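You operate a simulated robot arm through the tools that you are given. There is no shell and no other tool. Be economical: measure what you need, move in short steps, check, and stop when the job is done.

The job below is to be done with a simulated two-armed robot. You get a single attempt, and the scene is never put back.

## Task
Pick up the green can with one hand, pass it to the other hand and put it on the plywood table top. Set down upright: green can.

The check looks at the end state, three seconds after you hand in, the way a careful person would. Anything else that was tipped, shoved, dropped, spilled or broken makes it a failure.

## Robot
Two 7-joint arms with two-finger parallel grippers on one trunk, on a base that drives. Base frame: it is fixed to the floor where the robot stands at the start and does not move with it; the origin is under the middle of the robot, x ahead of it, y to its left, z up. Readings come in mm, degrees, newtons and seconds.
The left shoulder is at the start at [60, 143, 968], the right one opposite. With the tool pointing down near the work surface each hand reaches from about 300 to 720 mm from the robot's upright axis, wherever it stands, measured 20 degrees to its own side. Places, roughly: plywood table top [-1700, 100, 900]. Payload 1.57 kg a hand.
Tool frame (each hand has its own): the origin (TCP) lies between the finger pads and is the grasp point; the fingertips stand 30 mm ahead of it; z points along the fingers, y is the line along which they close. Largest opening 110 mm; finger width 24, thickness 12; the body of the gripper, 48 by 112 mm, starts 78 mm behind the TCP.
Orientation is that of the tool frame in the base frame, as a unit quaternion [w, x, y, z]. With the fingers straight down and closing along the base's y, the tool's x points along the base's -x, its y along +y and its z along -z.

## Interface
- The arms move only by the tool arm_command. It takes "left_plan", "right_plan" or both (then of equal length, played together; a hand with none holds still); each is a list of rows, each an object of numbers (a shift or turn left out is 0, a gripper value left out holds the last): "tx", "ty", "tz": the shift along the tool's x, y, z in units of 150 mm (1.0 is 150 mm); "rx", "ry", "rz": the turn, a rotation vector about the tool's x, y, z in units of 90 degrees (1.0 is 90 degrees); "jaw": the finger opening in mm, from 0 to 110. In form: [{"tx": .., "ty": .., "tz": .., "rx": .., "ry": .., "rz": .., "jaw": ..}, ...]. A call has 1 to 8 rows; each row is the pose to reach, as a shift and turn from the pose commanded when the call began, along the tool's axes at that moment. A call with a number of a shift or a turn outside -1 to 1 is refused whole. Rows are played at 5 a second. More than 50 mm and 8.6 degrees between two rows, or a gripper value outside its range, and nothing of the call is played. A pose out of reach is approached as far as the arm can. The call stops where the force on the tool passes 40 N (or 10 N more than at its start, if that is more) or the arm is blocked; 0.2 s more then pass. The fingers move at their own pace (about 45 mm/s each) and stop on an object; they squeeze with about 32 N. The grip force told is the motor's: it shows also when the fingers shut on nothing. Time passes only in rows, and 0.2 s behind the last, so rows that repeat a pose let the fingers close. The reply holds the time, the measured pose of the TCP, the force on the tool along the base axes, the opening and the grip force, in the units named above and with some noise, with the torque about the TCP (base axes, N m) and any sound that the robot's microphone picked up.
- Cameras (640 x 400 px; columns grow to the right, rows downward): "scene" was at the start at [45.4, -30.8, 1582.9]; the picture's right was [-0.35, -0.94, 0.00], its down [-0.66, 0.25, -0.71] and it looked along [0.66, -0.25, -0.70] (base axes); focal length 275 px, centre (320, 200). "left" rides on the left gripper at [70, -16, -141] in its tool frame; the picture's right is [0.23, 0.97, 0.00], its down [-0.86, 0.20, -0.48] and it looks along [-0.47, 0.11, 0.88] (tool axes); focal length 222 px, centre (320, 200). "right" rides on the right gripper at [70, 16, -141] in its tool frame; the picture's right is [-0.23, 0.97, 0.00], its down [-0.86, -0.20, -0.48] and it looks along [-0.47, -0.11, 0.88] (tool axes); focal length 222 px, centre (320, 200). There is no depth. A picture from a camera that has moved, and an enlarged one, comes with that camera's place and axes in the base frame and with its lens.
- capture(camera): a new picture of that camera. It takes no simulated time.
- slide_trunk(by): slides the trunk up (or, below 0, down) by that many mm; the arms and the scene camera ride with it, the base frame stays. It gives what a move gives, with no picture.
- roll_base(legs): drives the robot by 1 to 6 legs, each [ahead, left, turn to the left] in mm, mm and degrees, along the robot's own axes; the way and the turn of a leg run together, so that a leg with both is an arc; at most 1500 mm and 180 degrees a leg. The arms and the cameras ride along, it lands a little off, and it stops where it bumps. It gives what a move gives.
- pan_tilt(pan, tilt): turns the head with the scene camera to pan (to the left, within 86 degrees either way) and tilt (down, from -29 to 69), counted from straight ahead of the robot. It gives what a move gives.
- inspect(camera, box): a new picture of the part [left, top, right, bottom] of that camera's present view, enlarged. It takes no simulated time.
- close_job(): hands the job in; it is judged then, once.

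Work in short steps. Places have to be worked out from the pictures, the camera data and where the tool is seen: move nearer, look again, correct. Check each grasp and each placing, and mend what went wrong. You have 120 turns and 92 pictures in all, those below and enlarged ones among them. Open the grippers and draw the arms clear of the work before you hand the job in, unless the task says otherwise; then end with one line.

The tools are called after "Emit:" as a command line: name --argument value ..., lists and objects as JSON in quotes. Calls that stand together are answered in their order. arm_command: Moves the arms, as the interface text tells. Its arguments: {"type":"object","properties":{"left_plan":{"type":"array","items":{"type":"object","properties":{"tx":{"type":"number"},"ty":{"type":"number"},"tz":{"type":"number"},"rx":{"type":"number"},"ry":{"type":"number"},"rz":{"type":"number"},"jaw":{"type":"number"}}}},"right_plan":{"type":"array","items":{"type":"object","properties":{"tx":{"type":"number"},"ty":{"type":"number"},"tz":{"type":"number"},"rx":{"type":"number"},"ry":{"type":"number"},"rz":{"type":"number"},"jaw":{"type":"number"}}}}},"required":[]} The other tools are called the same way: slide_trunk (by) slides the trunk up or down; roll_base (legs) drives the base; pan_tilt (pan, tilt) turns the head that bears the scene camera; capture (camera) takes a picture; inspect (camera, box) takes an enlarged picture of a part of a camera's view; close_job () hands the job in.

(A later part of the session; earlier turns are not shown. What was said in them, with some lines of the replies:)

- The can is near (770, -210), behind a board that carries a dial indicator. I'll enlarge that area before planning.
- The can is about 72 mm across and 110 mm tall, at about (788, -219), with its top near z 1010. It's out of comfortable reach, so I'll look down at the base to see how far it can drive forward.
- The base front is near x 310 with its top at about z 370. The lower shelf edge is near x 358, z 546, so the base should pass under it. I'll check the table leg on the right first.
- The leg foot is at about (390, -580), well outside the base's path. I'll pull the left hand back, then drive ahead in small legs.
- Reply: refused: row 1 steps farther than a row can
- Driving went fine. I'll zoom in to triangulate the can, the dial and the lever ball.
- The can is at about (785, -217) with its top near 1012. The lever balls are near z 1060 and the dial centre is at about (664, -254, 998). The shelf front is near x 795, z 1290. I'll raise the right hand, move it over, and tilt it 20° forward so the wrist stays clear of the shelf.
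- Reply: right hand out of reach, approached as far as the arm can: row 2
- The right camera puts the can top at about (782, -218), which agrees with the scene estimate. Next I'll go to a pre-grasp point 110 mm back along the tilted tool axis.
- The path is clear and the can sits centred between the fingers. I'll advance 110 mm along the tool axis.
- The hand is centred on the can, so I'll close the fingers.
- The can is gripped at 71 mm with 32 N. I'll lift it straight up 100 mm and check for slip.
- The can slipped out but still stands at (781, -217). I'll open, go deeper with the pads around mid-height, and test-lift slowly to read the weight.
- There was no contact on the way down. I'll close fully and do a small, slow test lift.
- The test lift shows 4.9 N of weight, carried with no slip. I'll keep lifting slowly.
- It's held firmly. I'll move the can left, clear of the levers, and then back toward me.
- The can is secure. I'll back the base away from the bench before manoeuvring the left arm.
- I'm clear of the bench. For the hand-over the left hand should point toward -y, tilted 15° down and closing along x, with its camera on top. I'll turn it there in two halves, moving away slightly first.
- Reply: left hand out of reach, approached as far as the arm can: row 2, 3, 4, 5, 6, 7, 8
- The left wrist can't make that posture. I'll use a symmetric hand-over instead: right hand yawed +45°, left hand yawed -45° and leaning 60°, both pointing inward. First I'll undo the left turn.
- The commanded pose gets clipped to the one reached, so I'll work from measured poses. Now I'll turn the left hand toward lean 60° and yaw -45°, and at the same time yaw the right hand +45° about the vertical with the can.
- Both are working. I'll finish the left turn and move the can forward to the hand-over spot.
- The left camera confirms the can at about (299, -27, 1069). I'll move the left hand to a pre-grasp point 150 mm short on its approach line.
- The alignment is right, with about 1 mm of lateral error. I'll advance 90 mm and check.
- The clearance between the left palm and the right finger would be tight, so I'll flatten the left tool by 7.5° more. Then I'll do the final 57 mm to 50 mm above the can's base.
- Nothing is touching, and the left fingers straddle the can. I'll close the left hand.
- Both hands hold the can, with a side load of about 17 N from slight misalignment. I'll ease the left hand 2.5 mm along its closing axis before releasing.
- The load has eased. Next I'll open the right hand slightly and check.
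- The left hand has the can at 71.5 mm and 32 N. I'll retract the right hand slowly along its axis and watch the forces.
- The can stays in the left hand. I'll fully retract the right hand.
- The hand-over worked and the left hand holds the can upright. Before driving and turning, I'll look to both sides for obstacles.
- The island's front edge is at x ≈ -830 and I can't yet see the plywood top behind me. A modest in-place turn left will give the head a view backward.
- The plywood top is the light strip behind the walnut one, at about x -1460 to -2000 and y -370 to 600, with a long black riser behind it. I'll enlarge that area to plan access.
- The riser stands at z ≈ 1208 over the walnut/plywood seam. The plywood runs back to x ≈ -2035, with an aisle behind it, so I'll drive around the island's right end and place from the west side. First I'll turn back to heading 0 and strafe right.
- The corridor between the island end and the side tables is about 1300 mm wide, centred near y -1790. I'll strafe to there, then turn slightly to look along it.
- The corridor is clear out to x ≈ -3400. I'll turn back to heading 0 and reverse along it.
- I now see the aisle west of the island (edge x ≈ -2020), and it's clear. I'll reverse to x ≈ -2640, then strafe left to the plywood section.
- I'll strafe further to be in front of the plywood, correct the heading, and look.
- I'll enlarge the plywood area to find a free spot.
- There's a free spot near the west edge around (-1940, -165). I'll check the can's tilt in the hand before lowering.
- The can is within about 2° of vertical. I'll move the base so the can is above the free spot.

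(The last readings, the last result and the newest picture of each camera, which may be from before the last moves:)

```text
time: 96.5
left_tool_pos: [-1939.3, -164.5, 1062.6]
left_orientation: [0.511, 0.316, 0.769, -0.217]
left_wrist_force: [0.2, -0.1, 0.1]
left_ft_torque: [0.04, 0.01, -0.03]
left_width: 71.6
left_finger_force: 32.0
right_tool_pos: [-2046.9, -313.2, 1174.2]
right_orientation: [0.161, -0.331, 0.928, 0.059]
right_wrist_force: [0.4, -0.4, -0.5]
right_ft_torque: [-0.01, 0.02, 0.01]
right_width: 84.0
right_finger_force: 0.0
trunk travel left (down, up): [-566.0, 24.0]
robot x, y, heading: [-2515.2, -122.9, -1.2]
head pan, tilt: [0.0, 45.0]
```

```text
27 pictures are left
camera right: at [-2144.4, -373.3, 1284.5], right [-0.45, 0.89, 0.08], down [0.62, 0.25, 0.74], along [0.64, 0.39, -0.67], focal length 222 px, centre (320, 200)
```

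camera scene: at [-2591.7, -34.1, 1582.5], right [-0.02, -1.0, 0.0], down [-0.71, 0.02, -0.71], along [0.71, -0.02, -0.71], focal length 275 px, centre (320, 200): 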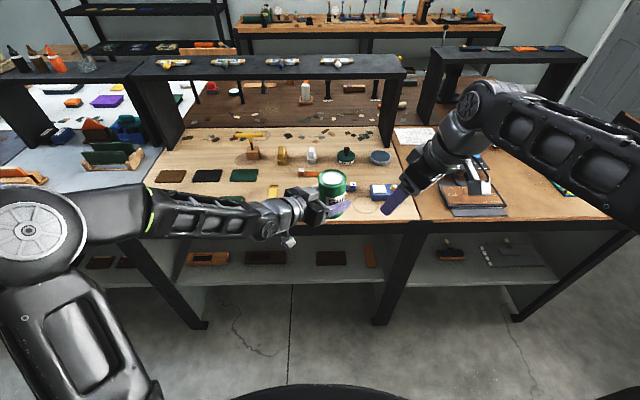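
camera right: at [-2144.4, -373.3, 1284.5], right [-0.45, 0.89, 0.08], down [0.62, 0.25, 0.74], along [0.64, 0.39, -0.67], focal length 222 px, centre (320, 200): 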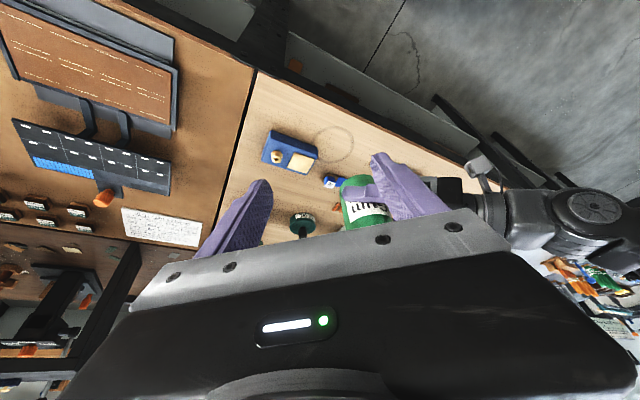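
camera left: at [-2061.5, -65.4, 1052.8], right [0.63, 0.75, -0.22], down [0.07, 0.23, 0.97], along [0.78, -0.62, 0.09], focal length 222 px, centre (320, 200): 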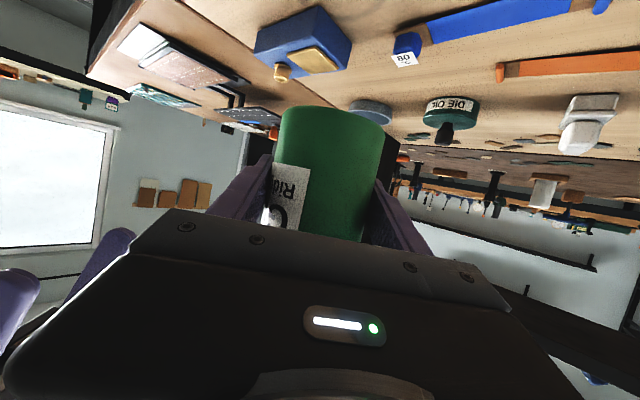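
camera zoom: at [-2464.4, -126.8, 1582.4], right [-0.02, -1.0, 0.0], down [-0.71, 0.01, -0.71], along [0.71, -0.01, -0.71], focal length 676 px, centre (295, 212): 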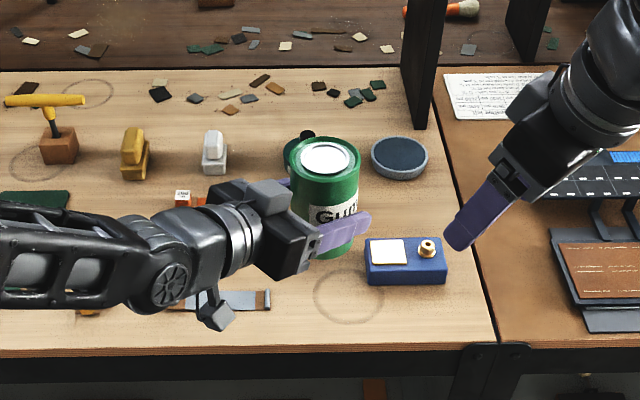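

The can hangs above a clear patch, leaning about 2–3° forward. I'll trim 2.3° and lower the trunk by 90 mm.

Emit:
arm_command --left_plan '[{"ry": -0.013}, {"ry": -0.026}, {"ry": -0.026}]'

Emit:
slide_trunk --by -90

Emit:
inspect --camera "scene" --box '[220, 130, 440, 280]'

Emit:
capture --camera "left"

Emit:
capture --camera "right"

```text
time: 97.3
left_tool_pos: [-1940.9, -162.6, 1063.4]
left_orientation: [0.527, 0.312, 0.758, -0.224]
left_wrist_force: [0.1, 0.5, 0.1]
left_ft_torque: [0.02, 0.0, -0.03]
left_width: 71.4
left_finger_force: 32.6
right_tool_pos: [-2046.6, -312.5, 1176.7]
right_orientation: [0.164, -0.332, 0.927, 0.059]
right_wrist_force: [0.0, -0.3, 0.4]
right_ft_torque: [-0.03, 0.0, -0.03]
right_width: 84.0
right_finger_force: 0.0
trunk travel left (down, up): [-566.0, 24.0]
robot x, y, heading: [-2517.3, -123.5, -1.3]
head pan, tilt: [0.0, 45.0]
```

```text
time: 98.5
left_tool_pos: [-1939.6, -162.3, 973.4]
left_orientation: [0.528, 0.312, 0.757, -0.225]
left_wrist_force: [0.8, 0.6, 0.6]
left_ft_torque: [0.06, 0.01, 0.0]
left_width: 71.2
left_finger_force: 31.7
right_tool_pos: [-2047.9, -311.1, 1086.9]
right_orientation: [0.163, -0.332, 0.927, 0.06]
right_wrist_force: [0.6, 0.2, 0.9]
right_ft_torque: [-0.02, 0.0, -0.03]
right_width: 84.2
right_finger_force: 0.1
trunk travel left (down, up): [-476.0, 114.0]
robot x, y, heading: [-2518.6, -123.2, -1.3]
head pan, tilt: [0.0, 45.0]
```

```text
2.67 times, centred on (330, 205) of scene
camera zoom: at [-2466.1, -125.8, 1492.5], right [-0.02, -1.0, 0.0], down [-0.71, 0.01, -0.71], along [0.71, -0.01, -0.71], focal length 732 px, centre (293, 187)
```

zoom: 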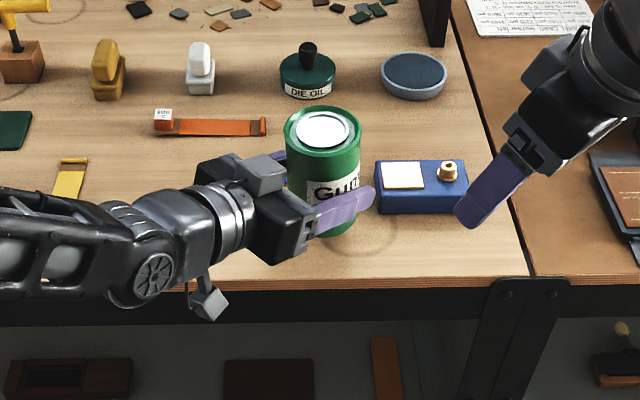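

```text
25 pictures are left
camera left: at [-2062.4, -64.2, 956.6], right [0.63, 0.74, -0.22], down [0.04, 0.26, 0.97], along [0.77, -0.62, 0.14], focal length 222 px, centre (320, 200)
```

left: 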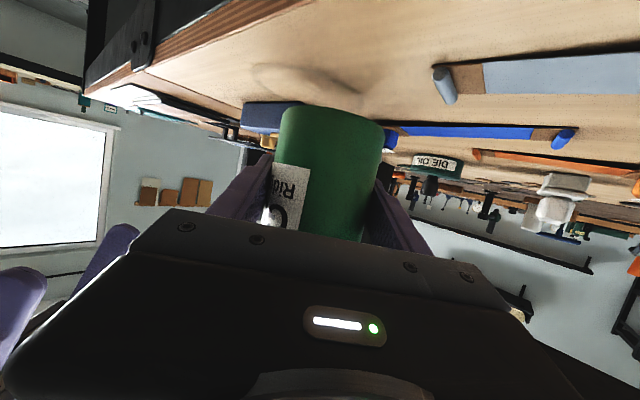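

```text
24 pictures are left
camera right: at [-2145.8, -372.5, 1195.2], right [-0.45, 0.89, 0.08], down [0.62, 0.25, 0.74], along [0.64, 0.38, -0.67], focal length 222 px, centre (320, 200)
```

right: 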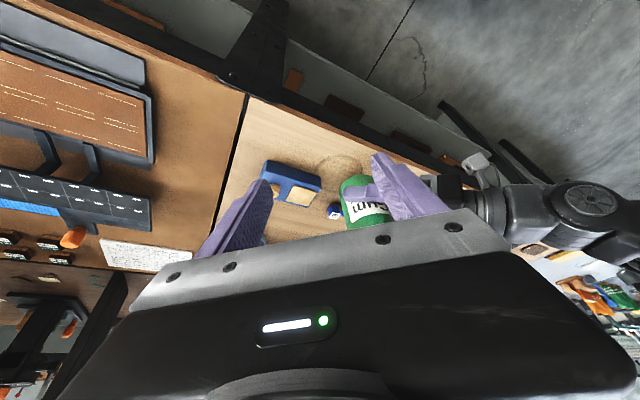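

The position is good. I'll descend with the arm in small steps, watching for contact.

Emit:
arm_command --left_plan '[{"tx": 0.031, "tz": 0.0113}, {"tx": 0.063, "tz": 0.0227}, {"tx": 0.094, "tz": 0.034}, {"tx": 0.113, "tz": 0.041}, {"tx": 0.113, "tz": 0.041}]'

Emit:
inspect --camera "right" --box '[260, 110, 460, 250]'

```text
time: 99.7
left_tool_pos: [-1938.4, -163.3, 955.8]
left_orientation: [0.527, 0.312, 0.758, -0.224]
left_wrist_force: [-0.4, 0.1, -0.2]
left_ft_torque: [0.02, 0.0, -0.04]
left_width: 71.2
left_finger_force: 32.1
right_tool_pos: [-2048.1, -311.8, 1086.2]
right_orientation: [0.164, -0.332, 0.927, 0.059]
right_wrist_force: [-0.3, -0.5, 0.7]
right_ft_torque: [-0.03, 0.01, -0.04]
right_width: 83.9
right_finger_force: 0.0
trunk travel left (down, up): [-476.0, 114.0]
robot x, y, heading: [-2515.7, -122.9, -1.2]
head pan, tilt: [0.0, 45.0]
```

```text
2.86 times, centred on (360, 180) of right
camera zoom: at [-2145.7, -372.5, 1195.1], right [-0.45, 0.89, 0.08], down [0.62, 0.25, 0.74], along [0.64, 0.38, -0.67], focal length 635 px, centre (206, 257)
```

zoom: 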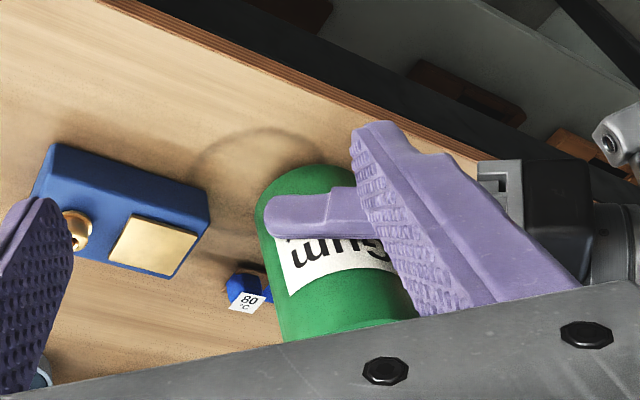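

There's no contact yet, with about 5 mm left. I'll continue in 1.5 mm steps.

Emit:
arm_command --left_plan '[{"tx": 0.0094, "tz": 0.0034}, {"tx": 0.019, "tz": 0.0068}, {"tx": 0.028, "tz": 0.0102}, {"tx": 0.028, "tz": 0.0102}]'

```text
time: 100.7
left_tool_pos: [-1940.7, -162.6, 951.5]
left_orientation: [0.528, 0.312, 0.758, -0.224]
left_wrist_force: [-0.4, 0.1, 0.1]
left_ft_torque: [0.02, 0.01, -0.01]
left_width: 71.4
left_finger_force: 32.0
right_tool_pos: [-2047.1, -313.2, 1086.8]
right_orientation: [0.163, -0.332, 0.927, 0.06]
right_wrist_force: [0.6, -0.1, -0.8]
right_ft_torque: [-0.01, -0.05, 0.02]
right_width: 84.2
right_finger_force: 0.1
trunk travel left (down, up): [-476.0, 114.0]
robot x, y, heading: [-2516.5, -122.9, -1.1]
head pan, tilt: [0.0, 45.0]
```

There's still no contact, so I'll go down another 3 mm.

Emit:
arm_command --left_plan '[{"tx": 0.007, "tz": 0.0025}, {"tx": 0.013, "tz": 0.0047}, {"tx": 0.019, "tz": 0.0068}, {"tx": 0.019, "tz": 0.0068}]'

Emit:
inspect --camera "left" --box '[220, 60, 420, 220]'

```text
time: 101.7
left_tool_pos: [-1940.7, -162.7, 950.2]
left_orientation: [0.529, 0.313, 0.756, -0.225]
left_wrist_force: [-2.9, 1.7, 11.9]
left_ft_torque: [0.53, 0.44, 0.03]
left_width: 71.3
left_finger_force: 31.8
right_tool_pos: [-2049.1, -312.5, 1086.9]
right_orientation: [0.163, -0.332, 0.927, 0.058]
right_wrist_force: [-0.5, 0.2, 0.5]
right_ft_torque: [0.0, 0.01, -0.03]
right_width: 83.8
right_finger_force: 0.1
trunk travel left (down, up): [-476.0, 114.0]
robot x, y, heading: [-2519.1, -121.2, -1.2]
head pan, tilt: [0.0, 45.0]
```

```text
2.50 times, centred on (320, 140) of left
camera zoom: at [-2062.5, -64.6, 932.9], right [0.64, 0.74, -0.22], down [0.03, 0.26, 0.96], along [0.77, -0.62, 0.14], focal length 555 px, centre (320, 350)
```

zoom: 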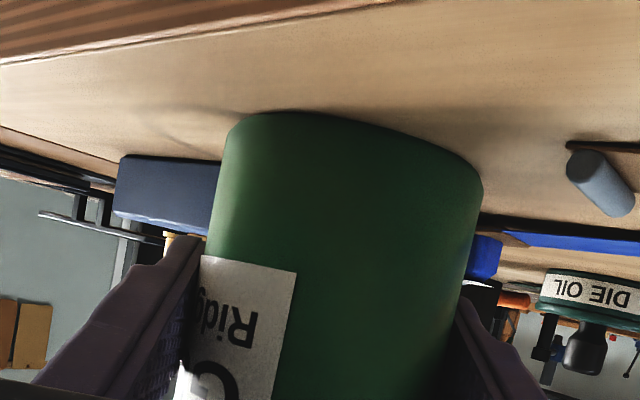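

The can made contact at TCP z ≈ 950 with 12 N. The torque says it touches on the near edge, so I'll tilt back about 1.5° to seat it flat.

Emit:
arm_command --left_plan '[{"ry": 0.008}, {"ry": 0.016}, {"ry": 0.016}]'

```text
time: 102.5
left_tool_pos: [-1938.9, -163.7, 949.7]
left_orientation: [0.52, 0.315, 0.763, -0.22]
left_wrist_force: [6.8, -5.1, 15.6]
left_ft_torque: [0.39, -0.13, -0.12]
left_width: 71.6
left_finger_force: 32.2
right_tool_pos: [-2047.2, -313.7, 1086.2]
right_orientation: [0.163, -0.332, 0.927, 0.059]
right_wrist_force: [-0.6, -0.4, -0.1]
right_ft_torque: [-0.01, 0.01, -0.01]
right_width: 83.7
right_finger_force: 0.0
trunk travel left (down, up): [-476.0, 114.0]
robot x, y, heading: [-2516.8, -120.0, -1.1]
head pan, tilt: [0.0, 45.0]
```

It's nearly flat now. I'll relieve the load slightly and open the left hand gradually.

Emit:
arm_command --left_plan '[{"tx": -0.005, "tz": -0.002}, {"tx": -0.005, "tz": -0.002, "jaw": 74}, {"tx": -0.005, "tz": -0.002, "jaw": 80}, {"tx": -0.005, "tz": -0.002, "jaw": 86}, {"tx": -0.005, "tz": -0.002, "jaw": 90}, {"tx": -0.005, "tz": -0.002, "jaw": 90}]'

Emit:
capture --camera "left"

Emit:
inspect --camera "right" --box '[260, 110, 460, 250]'

Emit:
inspect --camera "scene" --box '[220, 130, 440, 280]'

```text
time: 103.9
left_tool_pos: [-1939.6, -161.7, 950.3]
left_orientation: [0.519, 0.314, 0.765, -0.219]
left_wrist_force: [-0.1, 0.0, -0.2]
left_ft_torque: [0.01, -0.03, 0.02]
left_width: 89.7
left_finger_force: 0.0
right_tool_pos: [-2047.2, -312.3, 1085.2]
right_orientation: [0.164, -0.332, 0.927, 0.059]
right_wrist_force: [-0.7, 0.4, 1.1]
right_ft_torque: [-0.02, 0.01, -0.01]
right_width: 83.9
right_finger_force: 0.1
trunk travel left (down, up): [-476.0, 114.0]
robot x, y, heading: [-2518.3, -125.2, -1.0]
head pan, tilt: [0.0, 45.0]
```

```text
21 pictures are left
camera left: at [-2062.1, -64.0, 936.2], right [0.63, 0.74, -0.22], down [0.06, 0.24, 0.97], along [0.77, -0.62, 0.11], focal length 222 px, centre (320, 200)
```

left: 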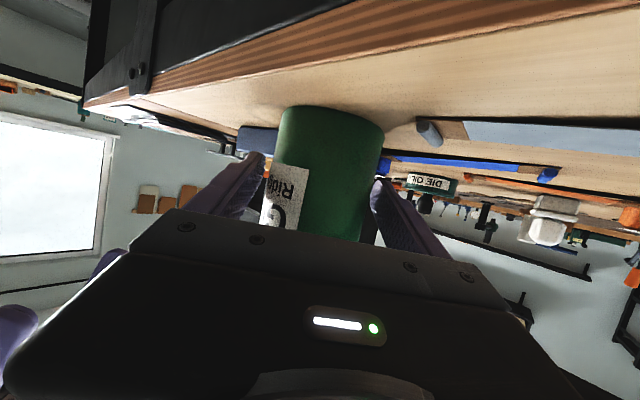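

```text
2.86 times, centred on (360, 180) of right
camera zoom: at [-2146.0, -372.5, 1195.2], right [-0.45, 0.89, 0.08], down [0.62, 0.25, 0.74], along [0.64, 0.38, -0.67], focal length 635 px, centre (206, 257)
```

zoom: 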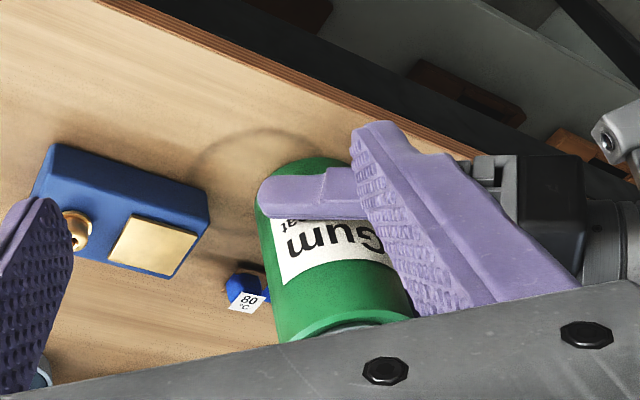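

```text
2.67 times, centred on (330, 205) of scene
camera zoom: at [-2466.4, -125.8, 1492.5], right [-0.02, -1.0, 0.0], down [-0.71, 0.01, -0.71], along [0.71, -0.01, -0.71], focal length 732 px, centre (293, 187)
```

zoom: 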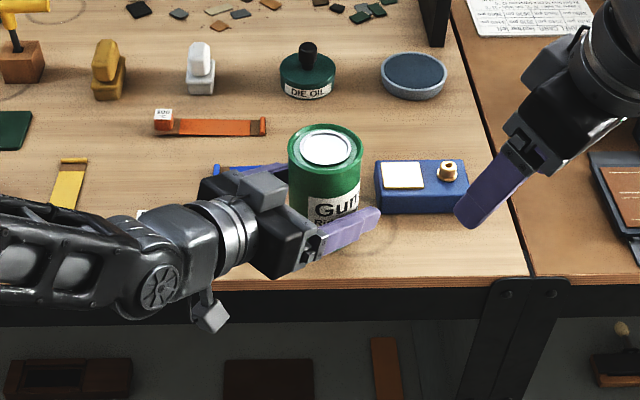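

The can stands free on the plywood. I'll withdraw the left hand straight back along its axis.

Emit:
arm_command --left_plan '[{"tz": -0.06}, {"tz": -0.18}, {"tz": -0.34}, {"tz": -0.5}, {"tz": -0.66}, {"tz": -0.82}, {"tz": -0.98}, {"tz": -0.98}]'

Emit:
inspect --camera "scene" --box '[220, 130, 440, 280]'

Emit:
capture --camera "left"

```text
time: 105.7
left_tool_pos: [-2035.8, -66.2, 1003.8]
left_orientation: [0.519, 0.314, 0.764, -0.22]
left_wrist_force: [-0.2, -0.3, -0.6]
left_ft_torque: [-0.02, -0.02, -0.05]
left_width: 90.0
left_finger_force: 0.1
right_tool_pos: [-2047.1, -311.9, 1086.2]
right_orientation: [0.163, -0.332, 0.927, 0.06]
right_wrist_force: [-0.4, 0.0, 0.5]
right_ft_torque: [-0.02, 0.01, 0.01]
right_width: 84.0
right_finger_force: 0.2
trunk travel left (down, up): [-476.0, 114.0]
robot x, y, heading: [-2520.3, -123.5, -1.0]
head pan, tilt: [0.0, 45.0]
```

```text
2.67 times, centred on (330, 205) of scene
camera zoom: at [-2466.1, -125.7, 1492.5], right [-0.02, -1.0, 0.0], down [-0.71, 0.01, -0.71], along [0.71, -0.01, -0.71], focal length 732 px, centre (293, 187)
```

zoom: 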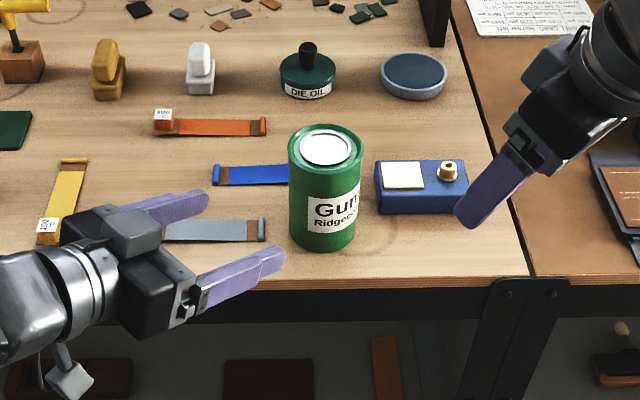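

```text
17 pictures are left
camera left: at [-2158.7, 33.2, 990.8], right [0.63, 0.74, -0.22], down [0.06, 0.24, 0.97], along [0.77, -0.62, 0.11], focal length 222 px, centre (320, 200)
```

left: 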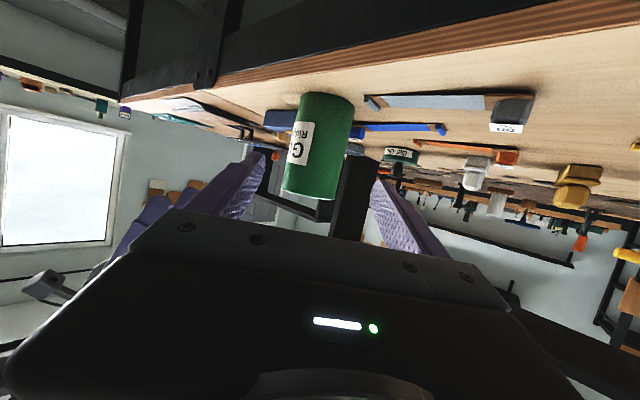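

The can stands upright and nothing else was touched. I'll raise the trunk, back away, and open both hands.

Emit:
slide_trunk --by 90

Emit:
roll_base --legs '[[-150, 0, 0]]'

Emit:
arm_command --left_plan '[{"jaw": 110}, {"jaw": 110}, {"jaw": 110}]' --right_plan '[{"jaw": 110}, {"jaw": 110}, {"jaw": 110}]'

Emit:
capture --camera "scene"

```text
time: 107.0
left_tool_pos: [-2036.1, -67.2, 1093.6]
left_orientation: [0.518, 0.314, 0.765, -0.219]
left_wrist_force: [-0.2, 0.4, -0.2]
left_ft_torque: [0.0, -0.01, -0.02]
left_width: 90.0
left_finger_force: 0.0
right_tool_pos: [-2047.5, -311.4, 1176.0]
right_orientation: [0.163, -0.332, 0.927, 0.06]
right_wrist_force: [-0.3, 0.1, 0.0]
right_ft_torque: [0.01, 0.0, 0.01]
right_width: 83.9
right_finger_force: 0.1
trunk travel left (down, up): [-566.0, 24.0]
robot x, y, heading: [-2517.9, -128.1, -1.2]
head pan, tilt: [0.0, 45.0]
```

```text
time: 108.4
left_tool_pos: [-2188.2, -61.5, 1094.4]
left_orientation: [0.518, 0.315, 0.764, -0.22]
left_wrist_force: [0.8, -0.7, -0.6]
left_ft_torque: [0.01, -0.02, 0.04]
left_width: 90.2
left_finger_force: 0.0
right_tool_pos: [-2198.8, -309.6, 1177.5]
right_orientation: [0.164, -0.332, 0.927, 0.059]
right_wrist_force: [-0.6, -0.2, 0.3]
right_ft_torque: [0.0, -0.02, -0.02]
right_width: 83.7
right_finger_force: 0.0
trunk travel left (down, up): [-566.0, 24.0]
robot x, y, heading: [-2666.0, -117.7, -0.8]
head pan, tilt: [0.0, 45.0]
```

```text
time: 109.2
left_tool_pos: [-2184.9, -62.9, 1094.2]
left_orientation: [0.519, 0.314, 0.764, -0.22]
left_wrist_force: [-0.3, -0.2, 0.3]
left_ft_torque: [0.02, -0.01, 0.04]
left_width: 109.8
left_finger_force: 0.1
right_tool_pos: [-2197.7, -309.5, 1175.7]
right_orientation: [0.163, -0.333, 0.927, 0.059]
right_wrist_force: [0.2, 0.1, 0.6]
right_ft_torque: [-0.01, 0.0, 0.0]
right_width: 110.0
right_finger_force: 0.1
trunk travel left (down, up): [-566.0, 24.0]
robot x, y, heading: [-2664.8, -119.5, -1.1]
head pan, tilt: [0.0, 45.0]
```

```text
16 pictures are left
camera scene: at [-2616.2, -122.9, 1582.5], right [-0.02, -1.0, 0.0], down [-0.71, 0.01, -0.71], along [0.71, -0.01, -0.71], focal length 275 px, centre (320, 200)
```

scene: 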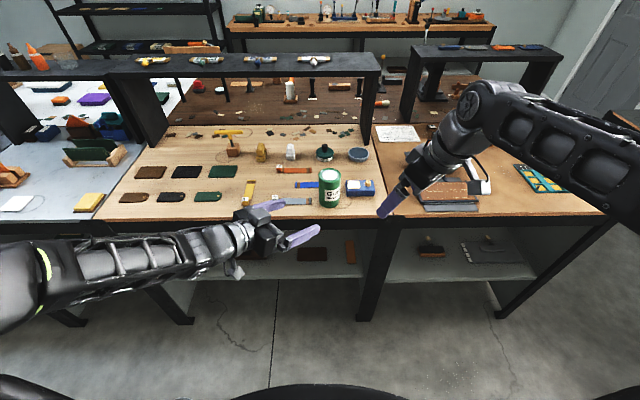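

The can is upright on the plywood, both grippers are open and clear, and nothing else was moved. I'm handing the job in.

Emit:
close_job

```text
The job is handed in.
```

I picked up the green can with the right hand, passed it to the left, and set it upright on the plywood table top. The first grip slipped, but the can stayed standing, and I saw nothing else tipped or moved.
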